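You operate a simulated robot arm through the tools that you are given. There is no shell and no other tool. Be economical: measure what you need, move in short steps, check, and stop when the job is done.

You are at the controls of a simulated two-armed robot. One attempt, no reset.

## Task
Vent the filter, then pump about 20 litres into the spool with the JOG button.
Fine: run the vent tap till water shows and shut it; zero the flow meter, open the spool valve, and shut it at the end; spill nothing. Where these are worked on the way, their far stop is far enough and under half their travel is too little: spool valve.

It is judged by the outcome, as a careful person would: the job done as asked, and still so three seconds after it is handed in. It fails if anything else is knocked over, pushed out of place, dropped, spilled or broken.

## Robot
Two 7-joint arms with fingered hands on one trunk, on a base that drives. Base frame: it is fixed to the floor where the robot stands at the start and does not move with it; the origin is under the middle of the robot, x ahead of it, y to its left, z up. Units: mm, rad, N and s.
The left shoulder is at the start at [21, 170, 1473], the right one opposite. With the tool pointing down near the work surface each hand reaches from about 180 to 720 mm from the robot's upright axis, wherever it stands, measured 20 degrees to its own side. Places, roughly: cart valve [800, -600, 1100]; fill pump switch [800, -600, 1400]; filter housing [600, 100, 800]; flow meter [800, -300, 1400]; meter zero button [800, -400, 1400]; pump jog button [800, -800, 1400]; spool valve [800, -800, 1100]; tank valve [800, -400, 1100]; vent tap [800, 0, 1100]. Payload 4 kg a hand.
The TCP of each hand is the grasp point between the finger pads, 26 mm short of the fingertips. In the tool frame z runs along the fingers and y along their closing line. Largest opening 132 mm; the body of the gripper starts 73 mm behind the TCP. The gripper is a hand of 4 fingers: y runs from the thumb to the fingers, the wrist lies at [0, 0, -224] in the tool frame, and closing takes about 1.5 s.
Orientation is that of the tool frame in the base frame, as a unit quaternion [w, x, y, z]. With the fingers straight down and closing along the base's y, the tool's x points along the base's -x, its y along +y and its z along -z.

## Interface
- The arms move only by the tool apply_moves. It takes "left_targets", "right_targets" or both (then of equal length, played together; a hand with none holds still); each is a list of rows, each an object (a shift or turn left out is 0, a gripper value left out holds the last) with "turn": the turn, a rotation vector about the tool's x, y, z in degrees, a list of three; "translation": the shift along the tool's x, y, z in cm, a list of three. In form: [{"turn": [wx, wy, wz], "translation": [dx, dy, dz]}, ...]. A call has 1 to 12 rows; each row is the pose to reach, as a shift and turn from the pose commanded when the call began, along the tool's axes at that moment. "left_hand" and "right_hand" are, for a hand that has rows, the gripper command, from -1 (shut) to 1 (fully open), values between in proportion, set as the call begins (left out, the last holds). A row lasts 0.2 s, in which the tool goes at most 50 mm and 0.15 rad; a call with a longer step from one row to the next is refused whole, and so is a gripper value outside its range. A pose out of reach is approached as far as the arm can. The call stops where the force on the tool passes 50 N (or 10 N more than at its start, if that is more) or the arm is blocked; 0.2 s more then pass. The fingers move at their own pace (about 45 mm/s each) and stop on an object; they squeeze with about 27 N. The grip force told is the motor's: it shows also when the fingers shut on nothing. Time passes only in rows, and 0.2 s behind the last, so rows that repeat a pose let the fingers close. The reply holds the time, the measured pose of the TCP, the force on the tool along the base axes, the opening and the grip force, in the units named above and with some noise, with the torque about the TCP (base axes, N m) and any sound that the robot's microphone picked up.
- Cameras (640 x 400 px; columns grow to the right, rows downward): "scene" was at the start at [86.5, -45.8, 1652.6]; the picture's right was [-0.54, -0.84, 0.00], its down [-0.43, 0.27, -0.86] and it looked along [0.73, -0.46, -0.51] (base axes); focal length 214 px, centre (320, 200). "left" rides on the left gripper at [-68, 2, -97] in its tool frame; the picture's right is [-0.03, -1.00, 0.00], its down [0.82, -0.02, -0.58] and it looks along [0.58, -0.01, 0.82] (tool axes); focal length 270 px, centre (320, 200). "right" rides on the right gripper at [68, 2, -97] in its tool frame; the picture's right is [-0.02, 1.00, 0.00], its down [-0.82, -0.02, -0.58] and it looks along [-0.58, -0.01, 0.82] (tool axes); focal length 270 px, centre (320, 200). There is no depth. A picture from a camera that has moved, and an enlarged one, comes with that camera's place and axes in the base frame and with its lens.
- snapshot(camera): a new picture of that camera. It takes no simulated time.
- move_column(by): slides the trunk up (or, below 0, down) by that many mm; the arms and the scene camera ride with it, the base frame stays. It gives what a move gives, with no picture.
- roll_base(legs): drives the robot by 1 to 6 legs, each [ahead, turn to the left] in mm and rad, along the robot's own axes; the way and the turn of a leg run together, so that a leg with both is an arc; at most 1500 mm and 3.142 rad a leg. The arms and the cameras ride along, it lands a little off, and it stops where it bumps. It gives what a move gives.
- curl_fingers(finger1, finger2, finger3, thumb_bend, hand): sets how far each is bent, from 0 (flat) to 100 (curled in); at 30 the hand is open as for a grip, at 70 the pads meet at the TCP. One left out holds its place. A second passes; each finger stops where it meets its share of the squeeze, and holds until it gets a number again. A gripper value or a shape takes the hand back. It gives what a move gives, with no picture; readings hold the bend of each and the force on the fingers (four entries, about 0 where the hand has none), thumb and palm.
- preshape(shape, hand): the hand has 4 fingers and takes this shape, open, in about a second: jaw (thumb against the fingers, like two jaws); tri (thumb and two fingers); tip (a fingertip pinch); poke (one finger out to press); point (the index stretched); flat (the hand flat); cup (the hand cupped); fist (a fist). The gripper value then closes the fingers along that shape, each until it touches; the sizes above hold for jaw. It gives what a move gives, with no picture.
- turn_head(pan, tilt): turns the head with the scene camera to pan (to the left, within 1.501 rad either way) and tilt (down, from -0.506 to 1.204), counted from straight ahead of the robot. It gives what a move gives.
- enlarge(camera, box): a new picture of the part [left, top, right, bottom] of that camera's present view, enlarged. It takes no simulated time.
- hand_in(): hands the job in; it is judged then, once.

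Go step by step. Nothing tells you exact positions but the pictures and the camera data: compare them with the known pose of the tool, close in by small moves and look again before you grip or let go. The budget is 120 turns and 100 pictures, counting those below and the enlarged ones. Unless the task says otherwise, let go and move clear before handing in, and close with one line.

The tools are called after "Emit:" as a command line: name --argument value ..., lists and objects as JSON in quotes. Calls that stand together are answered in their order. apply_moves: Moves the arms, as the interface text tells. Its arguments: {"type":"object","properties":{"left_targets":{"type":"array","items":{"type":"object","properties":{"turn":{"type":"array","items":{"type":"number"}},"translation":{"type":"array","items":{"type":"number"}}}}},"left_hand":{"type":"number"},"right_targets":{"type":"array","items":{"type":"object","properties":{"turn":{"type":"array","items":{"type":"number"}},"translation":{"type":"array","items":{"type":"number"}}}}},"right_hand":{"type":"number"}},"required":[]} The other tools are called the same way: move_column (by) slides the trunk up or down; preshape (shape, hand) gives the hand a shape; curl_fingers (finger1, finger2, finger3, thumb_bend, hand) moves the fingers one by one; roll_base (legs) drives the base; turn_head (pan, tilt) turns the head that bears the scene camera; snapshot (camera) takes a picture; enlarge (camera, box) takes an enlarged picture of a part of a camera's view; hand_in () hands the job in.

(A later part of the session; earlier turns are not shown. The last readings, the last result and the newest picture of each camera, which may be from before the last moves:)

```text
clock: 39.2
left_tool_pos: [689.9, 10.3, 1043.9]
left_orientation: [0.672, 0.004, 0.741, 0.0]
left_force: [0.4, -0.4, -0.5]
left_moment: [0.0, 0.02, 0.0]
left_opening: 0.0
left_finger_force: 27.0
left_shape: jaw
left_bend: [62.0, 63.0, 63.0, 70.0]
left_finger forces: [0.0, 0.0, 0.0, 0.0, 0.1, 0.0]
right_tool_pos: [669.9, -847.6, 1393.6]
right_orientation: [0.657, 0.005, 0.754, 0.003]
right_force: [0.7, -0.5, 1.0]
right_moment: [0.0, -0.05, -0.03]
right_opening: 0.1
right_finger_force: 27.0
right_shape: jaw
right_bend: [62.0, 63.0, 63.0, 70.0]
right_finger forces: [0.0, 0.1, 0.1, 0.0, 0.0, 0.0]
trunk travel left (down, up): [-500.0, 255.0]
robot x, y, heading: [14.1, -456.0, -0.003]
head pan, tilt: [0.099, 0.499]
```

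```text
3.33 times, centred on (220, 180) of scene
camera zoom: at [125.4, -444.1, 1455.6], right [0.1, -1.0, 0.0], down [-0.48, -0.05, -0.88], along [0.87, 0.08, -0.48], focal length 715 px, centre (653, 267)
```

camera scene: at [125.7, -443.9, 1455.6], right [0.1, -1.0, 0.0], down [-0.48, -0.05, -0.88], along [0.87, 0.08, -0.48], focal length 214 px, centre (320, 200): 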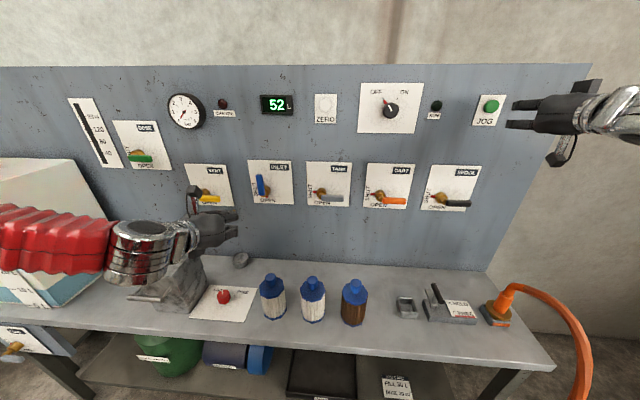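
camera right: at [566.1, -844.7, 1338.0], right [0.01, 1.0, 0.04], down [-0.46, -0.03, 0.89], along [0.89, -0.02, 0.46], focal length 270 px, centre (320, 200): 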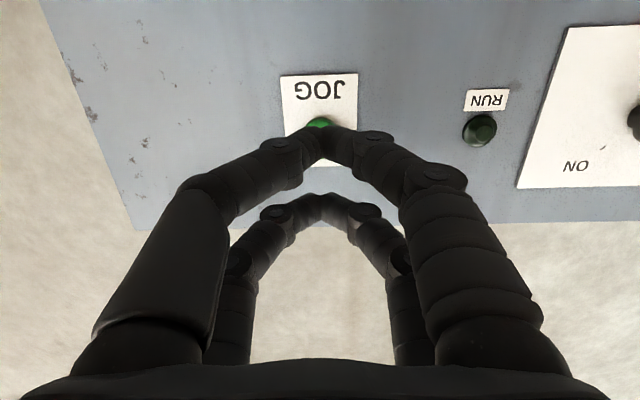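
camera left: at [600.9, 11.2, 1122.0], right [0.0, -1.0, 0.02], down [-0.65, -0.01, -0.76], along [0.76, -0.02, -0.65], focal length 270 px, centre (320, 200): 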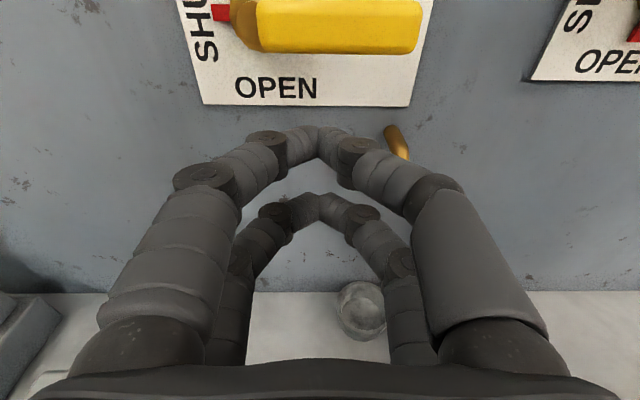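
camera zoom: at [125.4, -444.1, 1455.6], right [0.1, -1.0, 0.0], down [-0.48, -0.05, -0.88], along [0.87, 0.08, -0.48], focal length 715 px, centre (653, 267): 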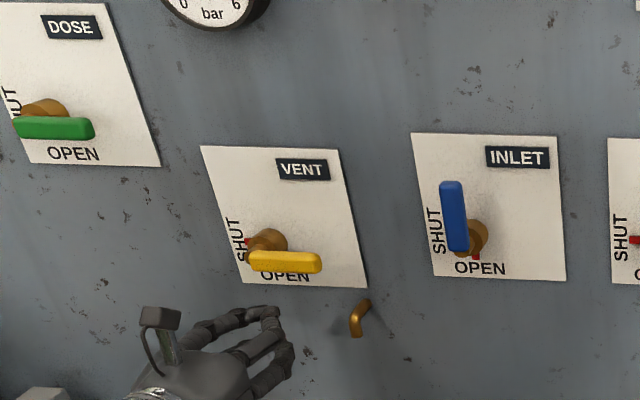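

The vent lever spans about y=+37 to -35 at x≈745, z≈1100, pointing right (shut); the spout is at y≈-46, z≈1025. I'll level the left hand, slide the closed fingertips in under the lever, and check.

Emit:
apply_moves --left_targets '[{"turn": [0, -5.6, 0], "translation": [0, -1.8, 0]}, {"turn": [0, -5.6, 0], "translation": [-0.25, -1.8, 2.5]}, {"turn": [0, -5.6, 0], "translation": [-0.5, -1.8, 5]}]'

Emit:
snapshot --camera "left"

Emit:
enlarge --camera "scene" --box '[140, 120, 300, 240]'

```text
clock: 40.0
left_tool_pos: [740.7, -10.9, 1044.0]
left_orientation: [0.707, 0.004, 0.707, 0.0]
left_force: [0.2, -1.3, 0.2]
left_moment: [0.01, 0.02, 0.01]
left_opening: 0.0
left_finger_force: 26.6
left_shape: jaw
left_bend: [62.0, 63.0, 63.0, 70.0]
left_finger forces: [0.0, 0.0, 0.0, 0.0, 0.0, 0.0]
right_tool_pos: [669.6, -848.0, 1393.8]
right_orientation: [0.658, 0.005, 0.753, 0.002]
right_force: [-0.4, -0.4, -0.1]
right_moment: [-0.01, 0.0, 0.01]
right_opening: 0.0
right_finger_force: 26.8
right_shape: jaw
right_bend: [62.0, 63.0, 63.0, 70.0]
right_finger forces: [0.0, 0.0, 0.0, 0.0, 0.0, 0.1]
trunk travel left (down, up): [-500.0, 255.0]
robot x, y, heading: [17.1, -461.1, 0.002]
head pan, tilt: [0.099, 0.499]
```

```text
72 pictures are left
camera left: at [643.9, -9.2, 1113.7], right [-0.01, -1.0, 0.02], down [-0.58, -0.01, -0.82], along [0.82, -0.02, -0.58], focal length 270 px, centre (320, 200)
```

left: 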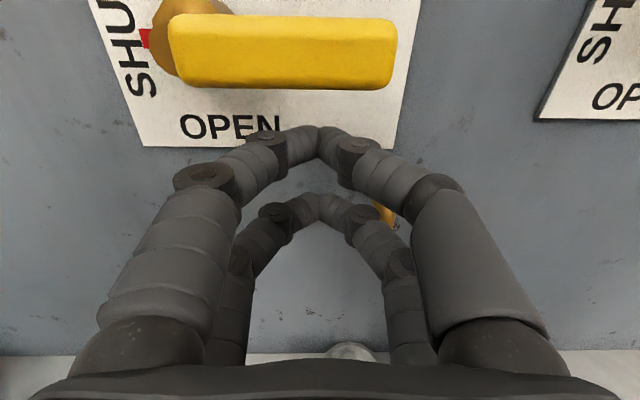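

```text
3.33 times, centred on (220, 180) of scene
camera zoom: at [125.8, -444.5, 1455.6], right [0.1, -1.0, 0.0], down [-0.48, -0.05, -0.88], along [0.87, 0.08, -0.48], focal length 715 px, centre (653, 267)
```

zoom: 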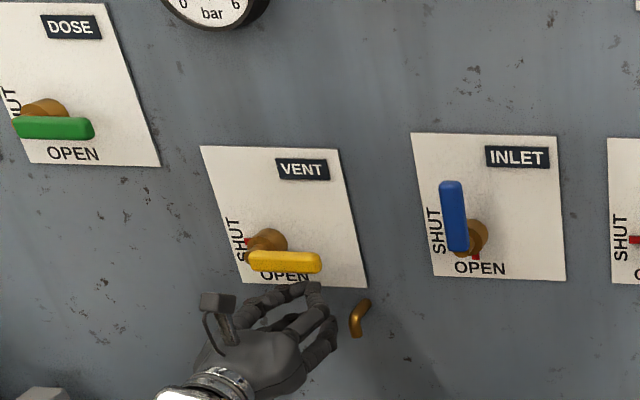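

Emit:
apply_moves --left_targets '[{"translation": [0, 0, 0.5]}, {"translation": [-1.7, 0, 0.5]}, {"translation": [-3.2, -0.3, 0.5]}, {"translation": [-4.75, -0.2, 0.5]}, {"translation": [-6.2, 0.3, 0.5]}, {"translation": [-7.5, 1.1, 0.5]}]'

Emit:
enlarge --camera "scene" --box '[140, 120, 300, 240]'

```text
clock: 41.5
left_tool_pos: [745.0, -4.6, 1118.3]
left_orientation: [0.706, 0.005, 0.709, -0.001]
left_force: [-8.8, -16.1, -8.7]
left_moment: [-0.15, -0.14, 0.33]
left_opening: 0.1
left_finger_force: 27.3
left_shape: jaw
left_bend: [62.0, 63.0, 63.0, 70.0]
left_finger forces: [13.3, 6.4, 0.0, 0.0, 0.0, 0.1]
right_tool_pos: [668.3, -850.1, 1393.3]
right_orientation: [0.658, 0.006, 0.753, 0.003]
right_force: [-0.9, -0.7, 0.7]
right_moment: [0.0, 0.01, 0.0]
right_opening: 0.2
right_finger_force: 26.4
right_shape: jaw
right_bend: [62.0, 63.0, 63.0, 70.0]
right_finger forces: [0.0, 0.0, 0.1, 0.1, 0.0, 0.0]
trunk travel left (down, up): [-500.0, 255.0]
robot x, y, heading: [14.5, -454.2, -0.001]
head pan, tilt: [0.099, 0.499]
```

```text
3.33 times, centred on (220, 180) of scene
camera zoom: at [125.0, -446.2, 1455.5], right [0.1, -1.0, 0.0], down [-0.48, -0.04, -0.88], along [0.87, 0.09, -0.48], focal length 715 px, centre (653, 267)
```

zoom: 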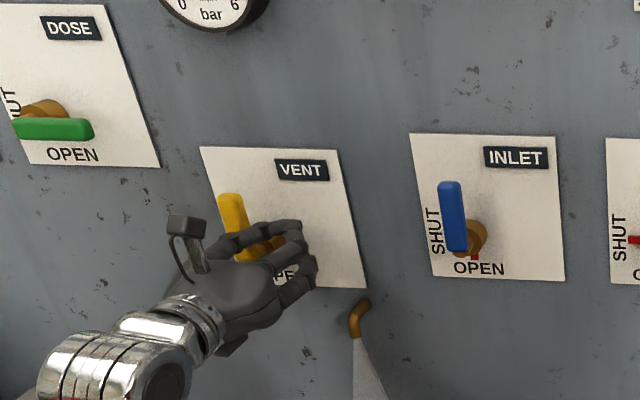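

The vent tap is nearly fully open and air is streaming from the spout. I'll bring the left fingers round to the other side of the lever so I can shut it the moment water shows.

Emit:
apply_moves --left_targets '[{"translation": [0, -0.5, -2]}, {"translation": [-1, -0.5, -4.5]}, {"translation": [-3.5, 3.3, -4.5]}, {"translation": [-6, 7, -4.5]}, {"translation": [-6, 10.2, -4.5]}, {"translation": [-6, 10.2, -1]}, {"translation": [-6, 10.2, 0.3]}]'

Emit:
enlarge --camera "scene" --box '[140, 120, 300, 240]'

Emit:
snapshot --camera "left"

```text
clock: 43.0
left_tool_pos: [748.9, 102.9, 1178.3]
left_orientation: [0.707, 0.005, 0.707, -0.001]
left_force: [-0.7, 0.3, 0.1]
left_moment: [-0.01, 0.0, -0.01]
left_opening: 0.0
left_finger_force: 27.6
left_shape: jaw
left_bend: [62.0, 63.0, 63.0, 70.0]
left_finger forces: [0.0, 0.1, 0.1, 0.0, 0.0, 0.0]
right_tool_pos: [668.9, -846.3, 1393.7]
right_orientation: [0.658, 0.005, 0.753, 0.002]
right_force: [-0.5, 0.0, 0.3]
right_moment: [0.01, 0.0, 0.0]
right_opening: 0.0
right_finger_force: 27.4
right_shape: jaw
right_bend: [62.0, 63.0, 63.0, 70.0]
right_finger forces: [0.0, 0.0, 0.0, 0.0, 0.0, 0.0]
trunk travel left (down, up): [-500.0, 255.0]
robot x, y, heading: [9.4, -456.9, -0.003]
head pan, tilt: [0.099, 0.499]
```

```text
3.33 times, centred on (220, 180) of scene
camera zoom: at [124.5, -443.2, 1455.7], right [0.1, -1.0, 0.0], down [-0.48, -0.05, -0.88], along [0.87, 0.08, -0.48], focal length 715 px, centre (653, 267)
```

zoom: 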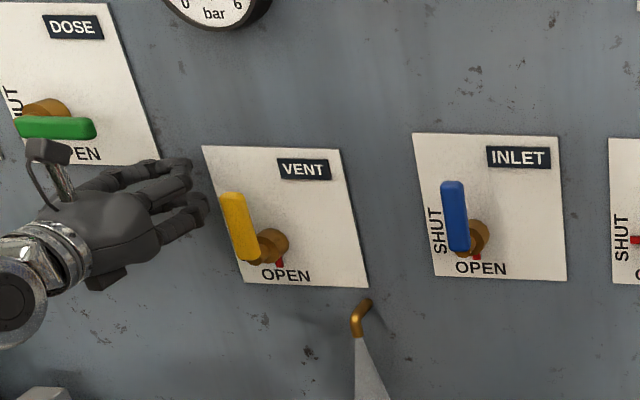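

```text
68 pictures are left
camera left: at [651.9, 104.8, 1248.1], right [-0.01, -1.0, 0.02], down [-0.58, -0.01, -0.82], along [0.82, -0.02, -0.58], focal length 270 px, centre (320, 200)
```

left: 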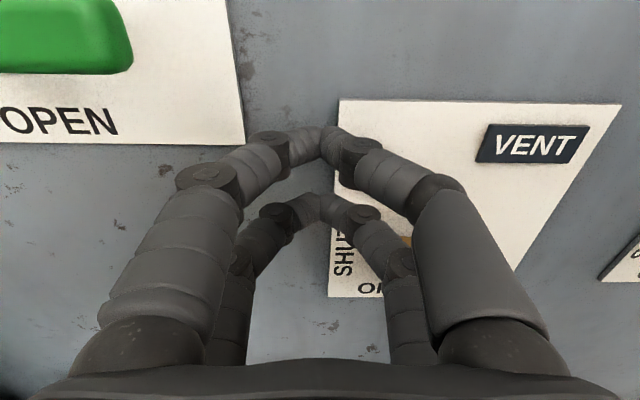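

Emit:
enlarge --camera "scene" --box '[200, 180, 280, 280]'

Emit:
apply_moves --left_targets '[{"translation": [0, -1.0, 0]}, {"translation": [0, -1.0, 0]}]'

Emit:
enlarge --camera "scene" --box '[180, 180, 280, 280]'

```text
4.00 times, centred on (240, 230) of scene
camera zoom: at [124.5, -443.2, 1455.7], right [0.1, -1.0, 0.0], down [-0.48, -0.05, -0.88], along [0.87, 0.08, -0.48], focal length 858 px, centre (640, 80)
```

zoom: 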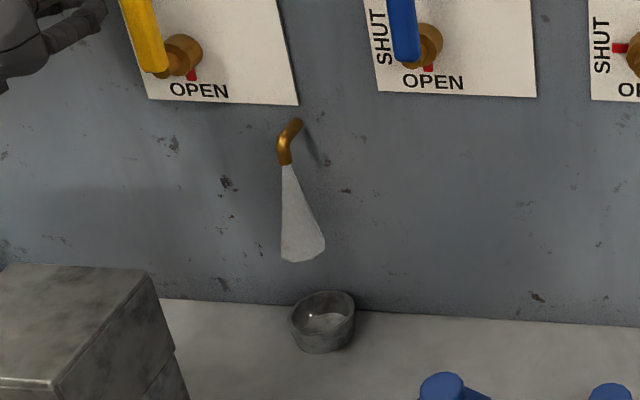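

```text
clock: 43.6
left_tool_pos: [749.2, 92.7, 1179.3]
left_orientation: [0.707, 0.004, 0.707, -0.001]
left_force: [0.1, 0.1, 0.1]
left_moment: [0.0, 0.03, 0.02]
left_opening: 0.1
left_finger_force: 27.2
left_shape: jaw
left_bend: [62.0, 63.0, 63.0, 70.0]
left_finger forces: [0.1, 0.1, 0.0, 0.0, 0.1, 0.0]
right_tool_pos: [669.4, -848.3, 1393.8]
right_orientation: [0.657, 0.005, 0.754, 0.002]
right_force: [0.1, -0.6, 0.8]
right_moment: [-0.01, -0.01, -0.04]
right_opening: 0.0
right_finger_force: 27.3
right_shape: jaw
right_bend: [62.0, 63.0, 63.0, 70.0]
right_finger forces: [0.0, 0.1, 0.1, 0.1, 0.1, 0.1]
trunk travel left (down, up): [-500.0, 255.0]
robot x, y, heading: [16.4, -456.3, -0.005]
head pan, tilt: [0.099, 0.499]
```

```text
4.00 times, centred on (230, 230) of scene
camera zoom: at [125.3, -443.9, 1455.6], right [0.1, -1.0, 0.0], down [-0.48, -0.05, -0.88], along [0.87, 0.08, -0.48], focal length 858 px, centre (680, 80)
```

zoom: 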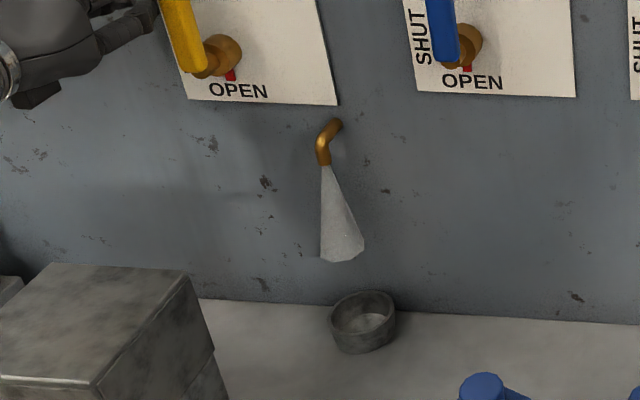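

It's a cone of air and the cup is still empty, so I'll wait in short steps.

Emit:
apply_moves --left_targets '[{"translation": [0, 0, 0]}, {"translation": [0, 0, 0]}, {"translation": [0, 0, 0]}, {"translation": [0, 0, 0]}]'

Emit:
enlarge --camera "scene" --box '[180, 180, 280, 280]'

```text
clock: 44.6
left_tool_pos: [749.1, 92.7, 1179.7]
left_orientation: [0.707, 0.004, 0.707, -0.001]
left_force: [-0.2, 0.7, -0.2]
left_moment: [-0.02, 0.02, -0.01]
left_opening: 0.0
left_finger_force: 26.6
left_shape: jaw
left_bend: [62.0, 63.0, 63.0, 70.0]
left_finger forces: [0.0, 0.0, 0.0, 0.0, 0.0, 0.1]
right_tool_pos: [669.1, -847.5, 1393.4]
right_orientation: [0.657, 0.005, 0.754, 0.003]
right_force: [-0.4, -0.6, -0.3]
right_moment: [0.0, 0.02, 0.01]
right_opening: 0.0
right_finger_force: 27.0
right_shape: jaw
right_bend: [62.0, 63.0, 63.0, 70.0]
right_finger forces: [0.0, 0.0, 0.0, 0.0, 0.0, 0.1]
trunk travel left (down, up): [-500.0, 255.0]
robot x, y, heading: [10.8, -454.0, 0.001]
head pan, tilt: [0.099, 0.499]
```

```text
4.00 times, centred on (230, 230) of scene
camera zoom: at [125.5, -443.9, 1455.6], right [0.1, -1.0, 0.0], down [-0.48, -0.05, -0.88], along [0.87, 0.08, -0.48], focal length 858 px, centre (680, 80)
```

zoom: 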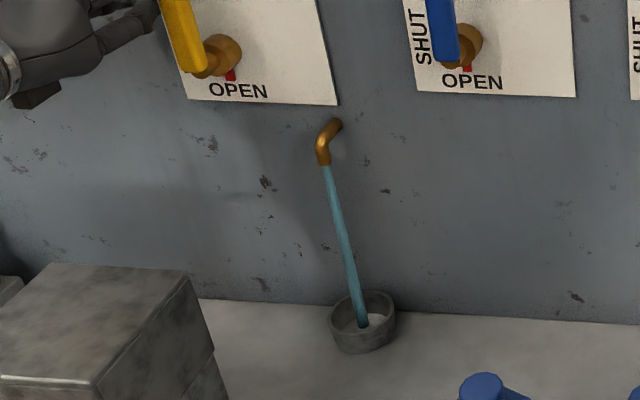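

Water shows: shutting the vent now.

Emit:
apply_moves --left_targets '[{"translation": [0.15, -2.9, 0]}, {"translation": [-0.15, -4.4, 0]}, {"translation": [0, -5.9, 0]}, {"translation": [0.45, -7.4, 0]}, {"translation": [1.3, -8.7, 0]}, {"translation": [2.45, -9.7, 0]}, {"translation": [3.85, -10.4, 0]}, {"translation": [4.65, -10.6, 0]}]'

Emit:
enlarge --camera "scene" --box '[180, 150, 300, 280]'

```text
clock: 46.5
left_tool_pos: [747.3, -13.0, 1136.2]
left_orientation: [0.71, 0.005, 0.704, 0.0]
left_force: [2.9, 3.3, 11.5]
left_moment: [0.14, -0.07, -0.01]
left_opening: 0.0
left_finger_force: 27.2
left_shape: jaw
left_bend: [62.0, 63.0, 63.0, 70.0]
left_finger forces: [0.0, 6.5, 5.0, 0.0, 0.1, 0.1]
right_tool_pos: [669.1, -847.8, 1394.4]
right_orientation: [0.658, 0.004, 0.753, 0.004]
right_force: [0.2, 0.1, -0.2]
right_moment: [0.01, -0.01, 0.0]
right_opening: 0.0
right_finger_force: 26.8
right_shape: jaw
right_bend: [62.0, 63.0, 63.0, 70.0]
right_finger forces: [0.1, 0.1, 0.0, 0.0, 0.1, 0.1]
trunk travel left (down, up): [-500.0, 255.0]
robot x, y, heading: [12.2, -453.9, -0.001]
head pan, tilt: [0.099, 0.499]
```

```text
3.08 times, centred on (240, 215) of scene
camera zoom: at [124.3, -444.0, 1455.9], right [0.1, -1.0, 0.0], down [-0.48, -0.05, -0.88], along [0.87, 0.08, -0.48], focal length 660 px, centre (566, 154)
```

zoom: 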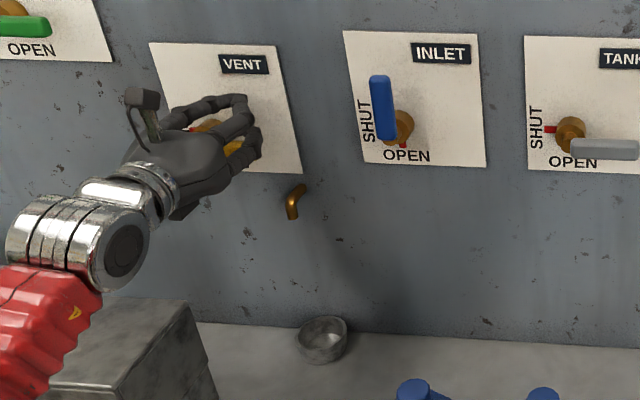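

Emit:
apply_moves --left_targets '[{"translation": [0.6, 0, 0]}, {"translation": [1.2, 0, 0]}]'

Emit:
apply_moves --left_targets '[{"translation": [-2, 0, 0]}, {"translation": [-3, 0, -3]}, {"translation": [-3, 0, -7]}, {"translation": [-3, 0, -9]}]'

Emit:
enlarge --camera "scene" --box '[180, 150, 300, 280]'

```text
clock: 47.0
left_tool_pos: [746.6, -12.8, 1134.8]
left_orientation: [0.716, 0.005, 0.698, 0.0]
left_force: [6.9, 6.0, 40.1]
left_moment: [0.46, -0.12, 0.02]
left_opening: 0.2
left_finger_force: 27.2
left_shape: jaw
left_bend: [62.0, 63.0, 63.0, 70.0]
left_finger forces: [0.0, 25.1, 14.1, 0.0, 0.1, 0.0]
right_tool_pos: [665.7, -849.7, 1395.2]
right_orientation: [0.658, 0.005, 0.753, 0.004]
right_force: [-0.6, -0.3, -0.5]
right_moment: [-0.01, 0.01, 0.01]
right_opening: 0.0
right_finger_force: 27.1
right_shape: jaw
right_bend: [62.0, 63.0, 63.0, 70.0]
right_finger forces: [0.0, 0.1, 0.1, 0.0, 0.0, 0.0]
trunk travel left (down, up): [-500.0, 255.0]
robot x, y, heading: [12.8, -454.4, -0.002]
head pan, tilt: [0.099, 0.499]
```

```text
clock: 48.0
left_tool_pos: [657.8, -10.4, 1150.7]
left_orientation: [0.706, 0.004, 0.708, -0.001]
left_force: [-0.3, 0.5, -0.2]
left_moment: [-0.01, -0.03, -0.02]
left_opening: 0.1
left_finger_force: 27.7
left_shape: jaw
left_bend: [62.0, 63.0, 63.0, 70.0]
left_finger forces: [0.1, 0.0, 0.0, 0.0, 0.0, 0.0]
right_tool_pos: [669.7, -847.2, 1393.8]
right_orientation: [0.658, 0.005, 0.753, 0.003]
right_force: [-0.6, 0.4, -0.9]
right_moment: [0.0, 0.01, -0.02]
right_opening: 0.0
right_finger_force: 27.0
right_shape: jaw
right_bend: [62.0, 63.0, 63.0, 70.0]
right_finger forces: [0.0, 0.0, 0.1, 0.0, 0.1, 0.0]
trunk travel left (down, up): [-500.0, 255.0]
robot x, y, heading: [13.8, -453.6, -0.002]
head pan, tilt: [0.099, 0.499]
```

```text
3.08 times, centred on (240, 215) of scene
camera zoom: at [125.1, -444.0, 1455.6], right [0.1, -1.0, 0.0], down [-0.48, -0.05, -0.88], along [0.87, 0.08, -0.48], focal length 660 px, centre (566, 154)
```

zoom: 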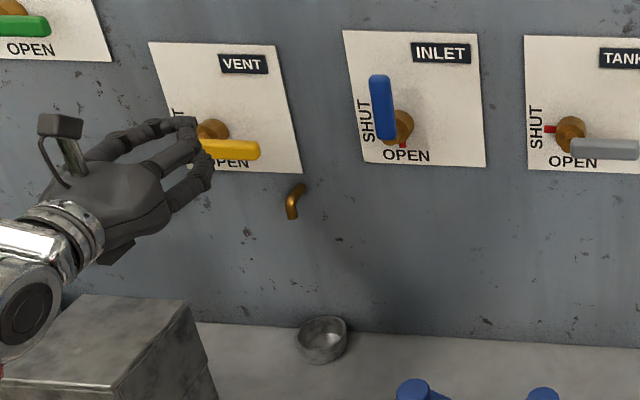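

Vent is shut at its stop and the stream has ended. Next the left hand goes to the ZERO button at about (795, -400, 1408), keeping short of the panel.

Emit:
apply_moves --left_targets '[{"translation": [-2, -3.3, 0]}, {"translation": [-4, -6.5, 0]}, {"translation": [-6, -9.8, 0]}, {"translation": [-8, -13, 0]}, {"translation": [-10, -16.3, 0]}, {"translation": [-12, -19.5, 0]}, {"translation": [-14, -22.8, 0]}, {"translation": [-16, -26, 0]}, {"translation": [-18, -29.3, 0.5]}, {"translation": [-20, -32.5, 1]}, {"translation": [-22, -35.8, 1.5]}, {"translation": [-23.6, -39, 2]}]'

Emit:
snapshot --camera "left"

Emit:
snapshot --camera "scene"

```text
clock: 50.9
left_tool_pos: [720.5, -205.9, 1268.5]
left_orientation: [0.746, 0.063, 0.663, -0.002]
left_force: [-0.3, -0.4, 0.1]
left_moment: [-0.01, -0.01, 0.0]
left_opening: 0.0
left_finger_force: 27.0
left_shape: jaw
left_bend: [62.0, 63.0, 63.0, 70.0]
left_finger forces: [0.0, 0.0, 0.0, 0.1, 0.1, 0.1]
left hand out of reach, approached as far as the arm can: row 4, 5, 6, 7, 8, 9, 10, 11, 12
right_tool_pos: [670.1, -846.9, 1394.6]
right_orientation: [0.657, 0.005, 0.754, 0.002]
right_force: [-0.4, 0.8, -0.3]
right_moment: [-0.01, 0.01, 0.02]
right_opening: 0.0
right_finger_force: 27.3
right_shape: jaw
right_bend: [62.0, 63.0, 63.0, 70.0]
right_finger forces: [0.0, 0.0, 0.1, 0.0, 0.0, 0.0]
trunk travel left (down, up): [-500.0, 255.0]
robot x, y, heading: [16.4, -456.8, -0.0]
head pan, tilt: [0.099, 0.499]
stopped in row 12 (left hand): the arm was blocked; the commanded pose is now the measured one
```

```text
62 pictures are left
camera left: at [617.3, -201.3, 1327.3], right [-0.09, -0.99, -0.07], down [-0.48, 0.1, -0.87], along [0.88, -0.05, -0.48], focal length 270 px, centre (320, 200)
```

left: 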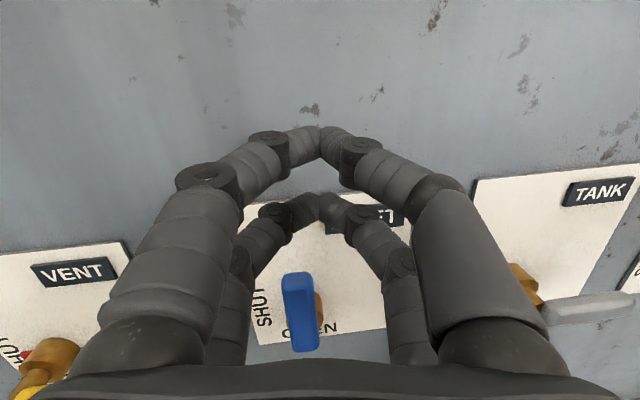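

```text
61 pictures are left
camera scene: at [125.1, -443.5, 1455.6], right [0.1, -1.0, 0.0], down [-0.48, -0.05, -0.88], along [0.87, 0.08, -0.48], focal length 214 px, centre (320, 200)
```

scene: 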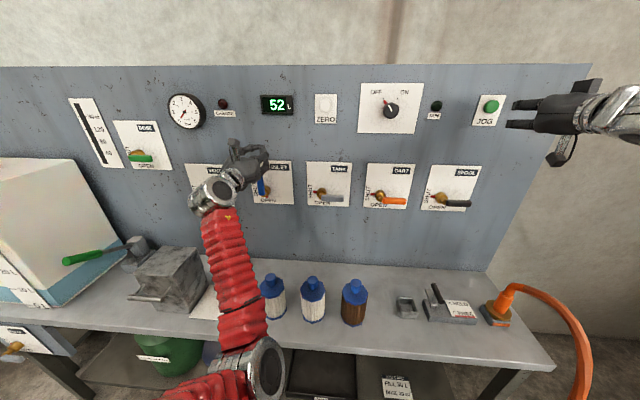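

Emit:
apply_moves --left_targets '[{"translation": [0, 0, -2.5]}, {"translation": [0, 0, -5]}, {"translation": [-2.5, 0, -5]}, {"translation": [-5, 0, -5]}]'

Emit:
apply_moves --left_targets '[{"translation": [0, -2, 0]}, {"translation": [0, -4, 0]}, {"translation": [0, -6, 0]}]'

```text
clock: 52.0
left_tool_pos: [664.2, -159.0, 1303.2]
left_orientation: [0.746, 0.075, 0.661, 0.035]
left_force: [-0.2, -0.4, -0.8]
left_moment: [0.04, -0.07, -0.01]
left_opening: 0.2
left_finger_force: 26.0
left_shape: jaw
left_bend: [62.0, 63.0, 63.0, 70.0]
left_finger forces: [0.0, 0.1, 0.0, 0.0, 0.0, 0.1]
left hand out of reach, approached as far as the arm can: row 3, 4
right_tool_pos: [670.8, -847.4, 1394.5]
right_orientation: [0.657, 0.005, 0.754, 0.002]
right_force: [-0.8, -0.5, 1.3]
right_moment: [0.03, 0.01, -0.03]
right_opening: 0.0
right_finger_force: 26.5
right_shape: jaw
right_bend: [62.0, 63.0, 63.0, 70.0]
right_finger forces: [0.0, 0.0, 0.1, 0.0, 0.0, 0.0]
trunk travel left (down, up): [-500.0, 255.0]
robot x, y, heading: [12.1, -459.8, -0.004]
head pan, tilt: [0.099, 0.499]
stopped in row 4 (left hand): the arm was blocked; the commanded pose is now the measured one
```

```text
clock: 53.0
left_tool_pos: [657.9, -156.8, 1297.6]
left_orientation: [0.755, 0.086, 0.645, 0.08]
left_force: [-0.4, 0.5, -0.2]
left_moment: [0.04, 0.04, -0.05]
left_opening: 0.0
left_finger_force: 26.9
left_shape: jaw
left_bend: [62.0, 63.0, 63.0, 70.0]
left_finger forces: [0.0, 0.0, 0.0, 0.0, 0.0, 0.1]
left hand out of reach, approached as far as the arm can: row 1, 2, 3
right_tool_pos: [669.7, -847.3, 1395.7]
right_orientation: [0.657, 0.004, 0.754, 0.003]
right_force: [-0.1, -1.1, -0.4]
right_moment: [-0.04, 0.0, -0.04]
right_opening: 0.1
right_finger_force: 27.0
right_shape: jaw
right_bend: [62.0, 63.0, 63.0, 70.0]
right_finger forces: [0.0, 0.1, 0.0, 0.0, 0.1, 0.0]
trunk travel left (down, up): [-500.0, 255.0]
robot x, y, heading: [11.2, -455.9, -0.005]
head pan, tilt: [0.099, 0.499]
stopped in row 3 (left hand): the arm was blocked; the commanded pose is now the measured one
```

The left arm is against a joint limit here. I'll try the right hand for ZERO instead, sliding it sideways in free space.

Emit:
apply_moves --right_targets '[{"translation": [0, 3.5, 0]}, {"translation": [0, 7, 0]}, {"translation": [0, 10.5, 0]}, {"translation": [0, 14, 0]}, {"translation": [0, 17.5, 0]}, {"translation": [0, 21, 0]}]'

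```text
clock: 54.5
left_tool_pos: [659.6, -157.7, 1296.1]
left_orientation: [0.755, 0.085, 0.645, 0.08]
left_force: [0.2, -0.3, -0.3]
left_moment: [0.01, 0.03, 0.03]
left_opening: 0.1
left_finger_force: 27.2
left_shape: jaw
left_bend: [62.0, 63.0, 63.0, 70.0]
left_finger forces: [0.1, 0.0, 0.0, 0.1, 0.0, 0.0]
right_tool_pos: [671.2, -635.6, 1395.7]
right_orientation: [0.657, 0.005, 0.754, 0.003]
right_force: [0.3, 0.2, 0.0]
right_moment: [0.04, 0.01, -0.05]
right_opening: 0.2
right_finger_force: 27.3
right_shape: jaw
right_bend: [62.0, 63.0, 63.0, 70.0]
right_finger forces: [0.0, 0.0, 0.0, 0.1, 0.0, 0.1]
trunk travel left (down, up): [-500.0, 255.0]
robot x, y, heading: [15.7, -457.0, -0.005]
head pan, tilt: [0.099, 0.499]
```

Works well. Continuing to in front of ZERO.

Emit:
apply_moves --right_targets '[{"translation": [0, 3.5, 0]}, {"translation": [0, 7, 0]}, {"translation": [0, 10.5, 0]}, {"translation": [0, 14, 0]}, {"translation": [0, 17.5, 0]}, {"translation": [0, 21, 0]}, {"translation": [0, 23.5, 0]}]'

Emit:
snapshot --camera "right"

Emit:
enlarge --camera "scene" --box '[240, 60, 420, 160]'

```text
clock: 56.0
left_tool_pos: [658.4, -157.4, 1295.9]
left_orientation: [0.755, 0.085, 0.645, 0.081]
left_force: [-0.4, 0.2, 0.3]
left_moment: [-0.02, 0.0, -0.02]
left_opening: 0.0
left_finger_force: 26.8
left_shape: jaw
left_bend: [62.0, 63.0, 63.0, 70.0]
left_finger forces: [0.0, 0.0, 0.0, 0.0, 0.0, 0.0]
right_tool_pos: [659.0, -560.5, 1403.9]
right_orientation: [0.657, 0.003, 0.754, 0.003]
right_force: [0.6, 0.3, -0.3]
right_moment: [-0.04, 0.04, 0.0]
right_opening: 0.0
right_finger_force: 26.7
right_shape: jaw
right_bend: [62.0, 63.0, 63.0, 70.0]
right_finger forces: [0.1, 0.0, 0.1, 0.0, 0.0, 0.1]
right hand out of reach, approached as far as the arm can: row 2, 3, 4, 5, 6, 7
trunk travel left (down, up): [-500.0, 255.0]
robot x, y, heading: [11.5, -455.0, -0.002]
head pan, tilt: [0.099, 0.499]
```

```text
60 pictures are left
camera right: at [555.9, -558.1, 1348.5], right [0.0, 1.0, 0.03], down [-0.46, -0.03, 0.89], along [0.89, -0.02, 0.46], focal length 270 px, centre (320, 200)
```

right: 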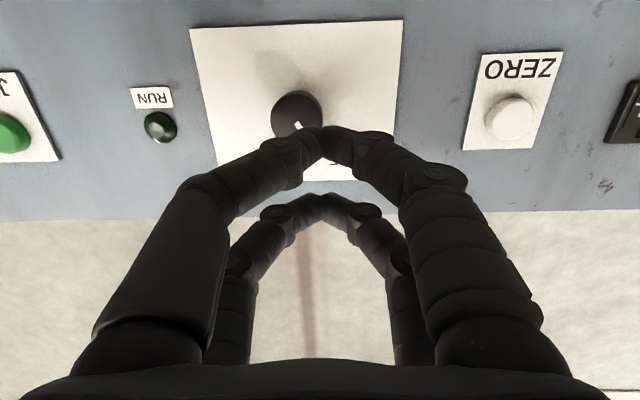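

```text
3.56 times, centred on (330, 110) of scene
camera zoom: at [125.5, -444.0, 1455.6], right [0.1, -1.0, 0.0], down [-0.48, -0.05, -0.88], along [0.87, 0.08, -0.48], focal length 763 px, centre (284, 520)
```

zoom: 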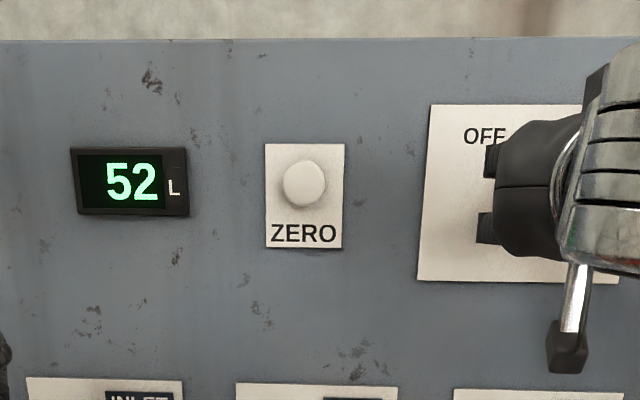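

ZERO is at about (797, -396, 1398) and JOG at about (797, -839, 1399). The right wrist can't go further left, so I'll yaw the hand 40° left about a steady wrist, then ease forward.

Emit:
apply_moves --right_targets '[{"turn": [-6.6, -1.3, 0], "translation": [0.2, 2.4, 0]}, {"turn": [-13.2, -2.6, 0], "translation": [0.5, 4.9, 0]}, {"turn": [-20, -3.9, 0], "translation": [0.8, 7.3, 0]}, {"turn": [-26.6, -5.2, 0], "translation": [1, 9.8, 0.5]}, {"turn": [-33.2, -6.5, 0], "translation": [1.3, 12.2, 1]}, {"turn": [-40, -7.8, 0], "translation": [1.5, 14.7, 2]}, {"turn": [-40, -7.8, 0], "translation": [1.5, 14.7, 4]}, {"turn": [-40, -7.8, 0], "translation": [1.5, 14.7, 6]}]'

Emit:
snapshot --camera "right"

Emit:
enlarge --camera "scene" --box '[240, 60, 420, 160]'

```text
clock: 57.9
left_tool_pos: [659.9, -157.6, 1297.4]
left_orientation: [0.755, 0.085, 0.645, 0.08]
left_force: [-0.4, 0.0, 0.1]
left_moment: [0.01, -0.02, -0.03]
left_opening: 0.1
left_finger_force: 26.6
left_shape: jaw
left_bend: [62.0, 63.0, 63.0, 70.0]
left_finger forces: [0.0, 0.0, 0.1, 0.0, 0.1, 0.1]
right_tool_pos: [682.0, -451.1, 1425.3]
right_orientation: [0.663, -0.223, 0.666, 0.259]
right_force: [0.1, -0.2, 0.9]
right_moment: [-0.01, -0.04, 0.04]
right_opening: 0.2
right_finger_force: 26.9
right_shape: jaw
right_bend: [62.0, 63.0, 63.0, 70.0]
right_finger forces: [0.1, 0.0, 0.1, 0.0, 0.1, 0.0]
right hand out of reach, approached as far as the arm can: row 1, 2, 3, 4, 5, 6, 7, 8
trunk travel left (down, up): [-500.0, 255.0]
robot x, y, heading: [16.0, -456.1, -0.002]
head pan, tilt: [0.099, 0.499]
```

```text
58 pictures are left
camera right: at [606.7, -509.4, 1355.2], right [-0.64, 0.77, 0.07], down [-0.41, -0.42, 0.81], along [0.65, 0.49, 0.59], focal length 270 px, centre (320, 200)
```

right: 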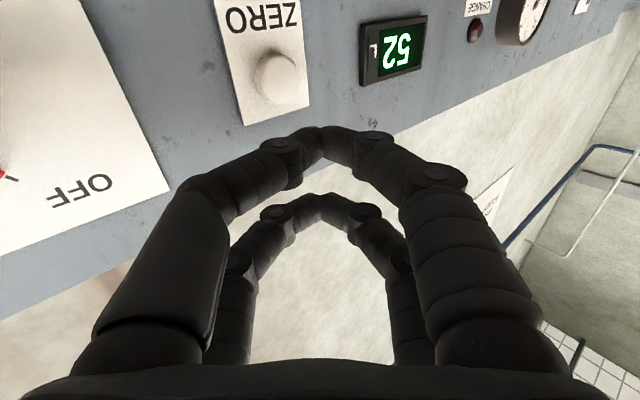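

```text
3.56 times, centred on (330, 110) of scene
camera zoom: at [126.1, -444.2, 1455.5], right [0.1, -1.0, 0.0], down [-0.48, -0.05, -0.88], along [0.87, 0.08, -0.48], focal length 763 px, centre (284, 520)
```

zoom: 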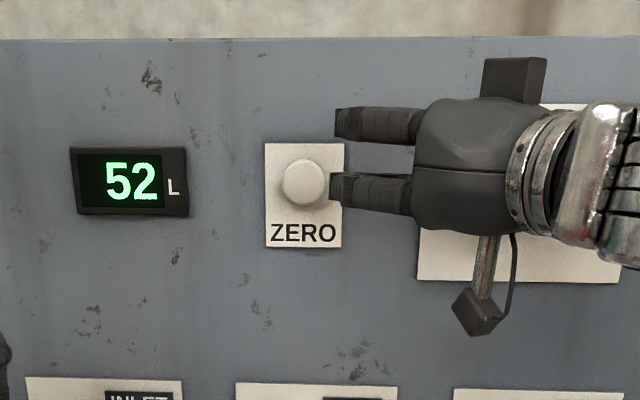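

Emit:
apply_moves --right_targets '[{"translation": [0.2, -0.5, 2]}, {"translation": [0.4, -1, 4]}, {"translation": [0.5, -1.5, 6]}, {"translation": [0.7, -2, 8]}]'

Emit:
snapshot --camera "right"

Emit:
enlarge --camera "scene" --box '[240, 60, 420, 160]'

```text
clock: 58.9
left_tool_pos: [657.9, -157.5, 1297.3]
left_orientation: [0.755, 0.086, 0.645, 0.08]
left_force: [-0.5, 0.3, 0.2]
left_moment: [0.01, -0.01, -0.01]
left_opening: 0.1
left_finger_force: 26.9
left_shape: jaw
left_bend: [62.0, 63.0, 63.0, 70.0]
left_finger forces: [0.1, 0.0, 0.1, 0.1, 0.1, 0.0]
right_tool_pos: [699.1, -463.3, 1428.8]
right_orientation: [0.667, -0.221, 0.663, 0.259]
right_force: [-0.5, 0.3, 0.0]
right_moment: [0.01, 0.0, 0.02]
right_opening: 0.0
right_finger_force: 26.8
right_shape: jaw
right_bend: [62.0, 63.0, 63.0, 70.0]
right_finger forces: [0.1, 0.1, 0.0, 0.1, 0.0, 0.0]
right hand out of reach, approached as far as the arm can: row 1, 2, 3, 4
trunk travel left (down, up): [-500.0, 255.0]
robot x, y, heading: [17.3, -458.5, -0.008]
head pan, tilt: [0.099, 0.499]
```

```text
56 pictures are left
camera right: at [624.1, -520.0, 1356.1], right [-0.64, 0.77, 0.07], down [-0.42, -0.43, 0.8], along [0.65, 0.48, 0.59], focal length 270 px, centre (320, 200)
```

right: 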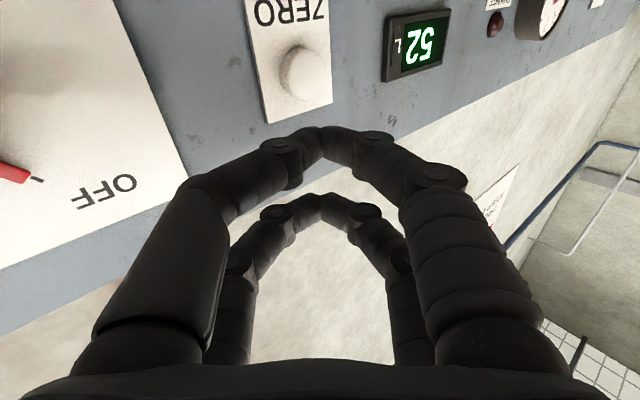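

```text
3.56 times, centred on (330, 110) of scene
camera zoom: at [125.5, -443.8, 1455.6], right [0.1, -1.0, 0.0], down [-0.48, -0.05, -0.88], along [0.87, 0.08, -0.48], focal length 763 px, centre (284, 520)
```

zoom: 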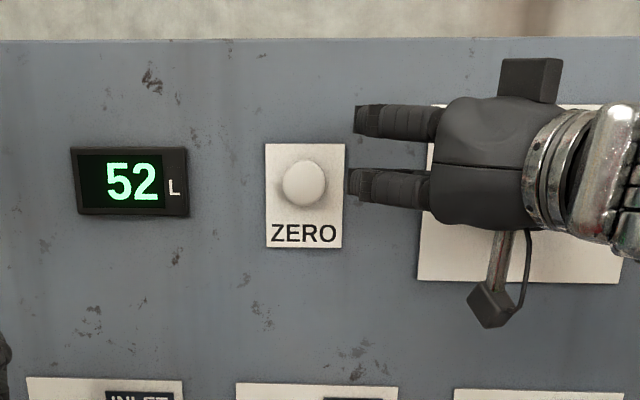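

Still limited when pointing level here. I'll raise the trunk 200 mm and approach ZERO pitched about 40° down instead.

Emit:
move_column --by 200

Emit:
apply_moves --right_targets '[{"turn": [0, 5, 0], "translation": [2.5, 0, 0]}, {"turn": [0, 10, 0], "translation": [5, 0, 0]}, {"turn": [0, 15, 0], "translation": [7.5, 0, 0]}, {"turn": [0, 20, 0], "translation": [10, 0, 0]}, {"turn": [0, 25, 0], "translation": [13, 0, 0]}, {"turn": [0, 30, 0], "translation": [16, 0, 0]}, {"turn": [0, 35, 0], "translation": [19, 0, 0]}, {"turn": [0, 40, 0], "translation": [22, 0, 0]}]'

Emit:
snapshot --camera "scene"

```text
clock: 61.0
left_tool_pos: [658.6, -157.9, 1496.1]
left_orientation: [0.755, 0.086, 0.645, 0.079]
left_force: [0.6, 0.1, -0.8]
left_moment: [0.04, 0.02, -0.03]
left_opening: 0.0
left_finger_force: 26.5
left_shape: jaw
left_bend: [62.0, 63.0, 63.0, 70.0]
left_finger forces: [0.1, 0.0, 0.0, 0.0, 0.0, 0.0]
right_tool_pos: [690.5, -463.0, 1640.6]
right_orientation: [0.672, -0.223, 0.658, 0.256]
right_force: [-0.2, 0.5, 1.1]
right_moment: [0.0, -0.01, 0.0]
right_opening: 0.1
right_finger_force: 27.0
right_shape: jaw
right_bend: [62.0, 63.0, 63.0, 70.0]
right_finger forces: [0.0, 0.0, 0.0, 0.0, 0.1, 0.1]
trunk travel left (down, up): [-700.0, 55.0]
robot x, y, heading: [11.0, -451.5, -0.006]
head pan, tilt: [0.099, 0.499]
```

```text
clock: 62.8
left_tool_pos: [659.0, -158.1, 1496.8]
left_orientation: [0.755, 0.086, 0.645, 0.08]
left_force: [-0.1, 0.5, 0.5]
left_moment: [0.0, 0.02, -0.03]
left_opening: 0.0
left_finger_force: 27.1
left_shape: jaw
left_bend: [62.0, 63.0, 63.0, 70.0]
left_finger forces: [0.0, 0.0, 0.0, 0.0, 0.0, 0.0]
right_tool_pos: [655.5, -492.1, 1426.5]
right_orientation: [0.406, -0.298, 0.848, 0.165]
right_force: [0.5, -0.2, 0.5]
right_moment: [-0.04, -0.03, 0.03]
right_opening: 0.1
right_finger_force: 27.2
right_shape: jaw
right_bend: [62.0, 63.0, 63.0, 70.0]
right_finger forces: [0.0, 0.0, 0.1, 0.1, 0.1, 0.0]
right hand out of reach, approached as far as the arm can: row 3, 4, 5, 6, 7, 8
trunk travel left (down, up): [-700.0, 55.0]
robot x, y, heading: [12.8, -455.6, -0.007]
head pan, tilt: [0.099, 0.499]
```

```text
54 pictures are left
camera scene: at [116.2, -443.7, 1656.0], right [0.1, -1.0, 0.0], down [-0.48, -0.05, -0.88], along [0.87, 0.08, -0.48], focal length 214 px, centre (320, 200)
```

scene: 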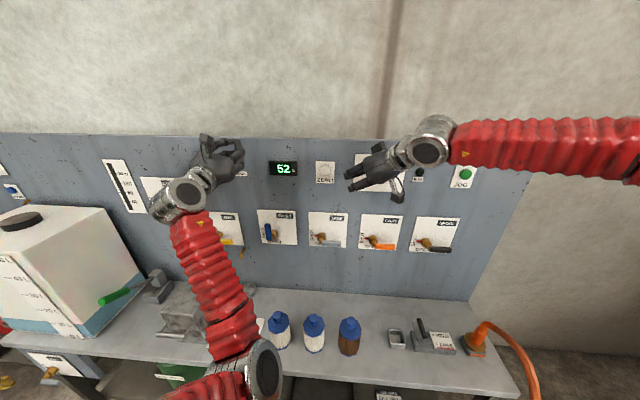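

Emit:
apply_moves --right_targets '[{"translation": [-1.1, -0.2, 2.6]}, {"translation": [-2.3, -0.4, 5.2]}, {"translation": [-3.4, -0.6, 7.8]}, {"translation": [-4.6, -0.8, 10.4]}]'

Emit:
enlarge --camera "scene" --box '[260, 110, 440, 230]'

```text
clock: 63.8
left_tool_pos: [658.1, -157.9, 1496.8]
left_orientation: [0.755, 0.084, 0.645, 0.081]
left_force: [-0.7, 0.2, 0.1]
left_moment: [-0.01, -0.04, 0.0]
left_opening: 0.0
left_finger_force: 27.0
left_shape: jaw
left_bend: [62.0, 63.0, 63.0, 70.0]
left_finger forces: [0.1, 0.0, 0.0, 0.0, 0.1, 0.0]
right_tool_pos: [670.4, -506.0, 1415.3]
right_orientation: [0.407, -0.299, 0.847, 0.165]
right_force: [0.5, 0.6, -0.1]
right_moment: [-0.02, 0.01, -0.02]
right_opening: 0.0
right_finger_force: 26.6
right_shape: jaw
right_bend: [62.0, 63.0, 63.0, 70.0]
right_finger forces: [0.0, 0.0, 0.1, 0.0, 0.0, 0.1]
right hand out of reach, approached as far as the arm can: row 1, 2, 3, 4
trunk travel left (down, up): [-700.0, 55.0]
robot x, y, heading: [11.4, -455.9, -0.006]
head pan, tilt: [0.099, 0.499]
```

```text
3.33 times, centred on (350, 170) of scene
camera zoom: at [116.0, -443.7, 1656.0], right [0.1, -1.0, 0.0], down [-0.48, -0.05, -0.88], along [0.87, 0.08, -0.48], focal length 715 px, centre (220, 300)
```

zoom: 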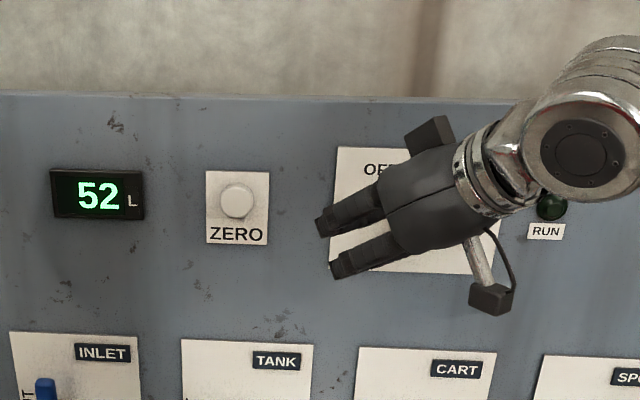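

The right arm works well pointing level for spots outside its shoulder line. I'll turn the base 0.4 rad left so ZERO falls in that zone, drop the trunk back, and level the right hand.

Emit:
roll_base --legs '[[0, 0.4]]'

Emit:
move_column --by -200

Emit:
apply_moves --right_targets '[{"turn": [4.3, -4.1, 1.2], "translation": [-0.4, -1.4, -2.5]}, {"turn": [8.7, -8.3, 2.5], "translation": [-0.8, -2.7, -5]}, {"turn": [13, -12.4, 3.7], "translation": [-1.3, -4.1, -7.6]}, {"turn": [17.3, -16.5, 5], "translation": [-1.7, -5.5, -10.1]}, {"turn": [21.7, -20.7, 6.2], "translation": [-2.1, -6.9, -12.6]}, {"turn": [26, -24.8, 7.5], "translation": [-2.5, -8.2, -15.1]}, {"turn": [30.3, -28.9, 8.7], "translation": [-3, -9.6, -17.6]}, {"turn": [34.7, -33, 10], "translation": [-3.4, -11, -20.2]}, {"turn": [39, -37.2, 11.2], "translation": [-3.8, -12.4, -22.7]}]'

Emit:
snapshot --camera "scene"

Emit:
snapshot --camera "right"

```text
clock: 65.4
left_tool_pos: [487.7, 66.4, 1496.8]
left_orientation: [0.725, -0.044, 0.649, 0.226]
left_force: [-0.2, -0.2, 0.3]
left_moment: [-0.01, -0.02, 0.0]
left_opening: 0.0
left_finger_force: 27.3
left_shape: jaw
left_bend: [62.0, 63.0, 63.0, 70.0]
left_finger forces: [0.1, 0.0, 0.1, 0.0, 0.1, 0.0]
right_tool_pos: [632.7, -262.0, 1417.6]
right_orientation: [0.372, -0.461, 0.766, 0.25]
right_force: [0.8, 0.5, -1.3]
right_moment: [-0.01, 0.0, 0.01]
right_opening: 0.0
right_finger_force: 27.3
right_shape: jaw
right_bend: [62.0, 63.0, 63.0, 70.0]
right_finger forces: [0.0, 0.0, 0.1, 0.0, 0.0, 0.0]
trunk travel left (down, up): [-700.0, 55.0]
robot x, y, heading: [19.5, -476.9, 0.399]
head pan, tilt: [0.099, 0.499]
```

```text
clock: 67.6
left_tool_pos: [489.3, 65.9, 1298.8]
left_orientation: [0.725, -0.045, 0.649, 0.227]
left_force: [0.7, -0.1, 0.9]
left_moment: [-0.02, -0.01, 0.04]
left_opening: 0.0
left_finger_force: 26.6
left_shape: jaw
left_bend: [62.0, 63.0, 63.0, 70.0]
left_finger forces: [0.0, 0.2, 0.0, 0.0, 0.1, 0.0]
right_tool_pos: [631.5, -262.7, 1216.9]
right_orientation: [0.372, -0.461, 0.766, 0.25]
right_force: [0.0, -0.3, 0.7]
right_moment: [-0.01, 0.05, 0.01]
right_opening: 0.1
right_finger_force: 26.9
right_shape: jaw
right_bend: [62.0, 63.0, 63.0, 70.0]
right_finger forces: [0.0, 0.0, 0.1, 0.1, 0.0, 0.0]
trunk travel left (down, up): [-500.0, 255.0]
robot x, y, heading: [23.0, -477.7, 0.402]
head pan, tilt: [0.099, 0.499]
```

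```text
clock: 69.6
left_tool_pos: [489.0, 66.0, 1298.7]
left_orientation: [0.725, -0.045, 0.649, 0.226]
left_force: [-0.2, 0.4, -0.2]
left_moment: [-0.04, -0.02, -0.04]
left_opening: 0.2
left_finger_force: 26.9
left_shape: jaw
left_bend: [62.0, 63.0, 63.0, 70.0]
left_finger forces: [0.0, 0.0, 0.1, 0.0, 0.0, 0.0]
right_tool_pos: [677.8, -471.3, 1401.0]
right_orientation: [0.694, -0.14, 0.691, 0.146]
right_force: [0.6, -0.2, 0.0]
right_moment: [0.04, 0.02, 0.01]
right_opening: 0.0
right_finger_force: 27.4
right_shape: jaw
right_bend: [62.0, 63.0, 63.0, 70.0]
right_finger forces: [0.0, 0.1, 0.1, 0.0, 0.1, 0.0]
right hand out of reach, approached as far as the arm can: row 8, 9
trunk travel left (down, up): [-500.0, 255.0]
robot x, y, heading: [20.3, -478.4, 0.398]
head pan, tilt: [0.099, 0.499]
```

```text
52 pictures are left
camera scene: at [119.1, -424.1, 1455.6], right [0.48, -0.88, 0.0], down [-0.42, -0.23, -0.88], along [0.77, 0.42, -0.48], focal length 214 px, centre (320, 200)
```

scene: 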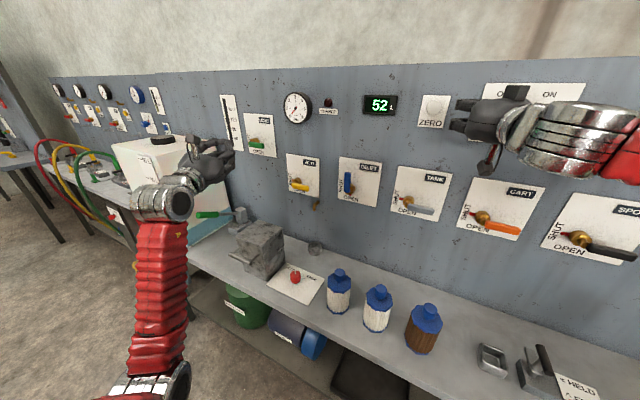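

```text
51 pictures are left
camera right: at [591.1, -506.7, 1331.5], right [-0.4, 0.92, 0.03], down [-0.52, -0.26, 0.81], along [0.75, 0.31, 0.58], focal length 270 px, centre (320, 200)
```

right: 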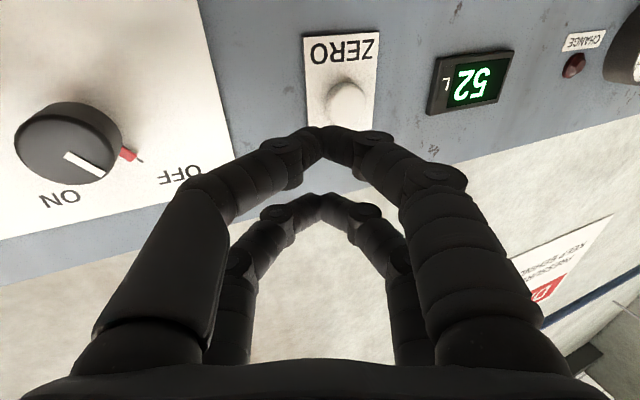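

Good: the right hand is now free near ZERO. Lower 25 mm so the upper fingertips line up, shift slightly left, and go forward to just short of the button.

Emit:
apply_moves --right_targets '[{"translation": [2.5, 2.3, 0]}, {"translation": [2.5, 2.3, 3]}, {"translation": [2.5, 2.3, 6]}, {"translation": [2.5, 2.3, 8]}]'

Emit:
enlarge --camera "scene" --box '[350, 60, 530, 180]'

Emit:
snapshot --camera "right"

```text
clock: 70.6
left_tool_pos: [489.1, 67.6, 1297.4]
left_orientation: [0.725, -0.045, 0.649, 0.227]
left_force: [0.5, -0.5, 0.4]
left_moment: [-0.01, 0.0, 0.03]
left_opening: 0.0
left_finger_force: 26.9
left_shape: jaw
left_bend: [62.0, 63.0, 63.0, 70.0]
left_finger forces: [0.0, 0.1, 0.0, 0.0, 0.0, 0.0]
right_tool_pos: [743.7, -431.0, 1408.1]
right_orientation: [0.691, -0.143, 0.693, 0.146]
right_force: [-0.7, -0.9, -0.2]
right_moment: [0.03, -0.02, 0.03]
right_opening: 0.0
right_finger_force: 26.7
right_shape: jaw
right_bend: [62.0, 63.0, 63.0, 70.0]
right_finger forces: [0.0, 0.0, 0.0, 0.0, 0.0, 0.1]
right hand out of reach, approached as far as the arm can: row 1, 2, 3, 4
trunk travel left (down, up): [-500.0, 255.0]
robot x, y, heading: [21.0, -479.1, 0.401]
head pan, tilt: [0.099, 0.499]
```

```text
3.33 times, centred on (440, 120) of scene
camera zoom: at [119.7, -423.4, 1455.5], right [0.48, -0.88, 0.0], down [-0.42, -0.23, -0.88], along [0.77, 0.42, -0.48], focal length 715 px, centre (-80, 467)
```

zoom: 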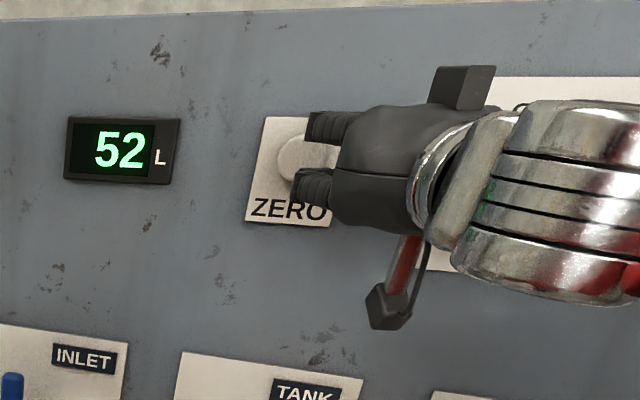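

```text
49 pictures are left
camera right: at [654.7, -467.2, 1339.0], right [-0.4, 0.92, 0.03], down [-0.52, -0.25, 0.82], along [0.76, 0.31, 0.58], focal length 270 px, centre (320, 200)
```

right: 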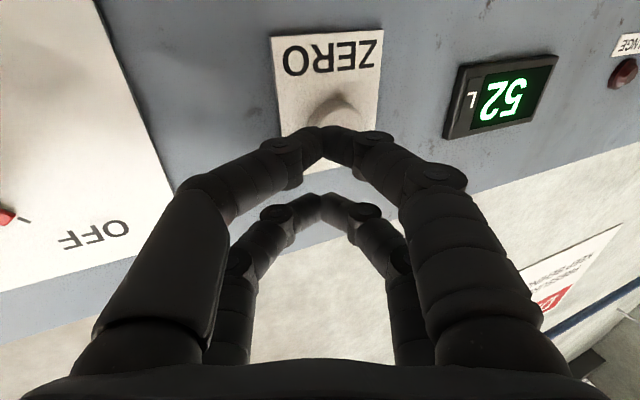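

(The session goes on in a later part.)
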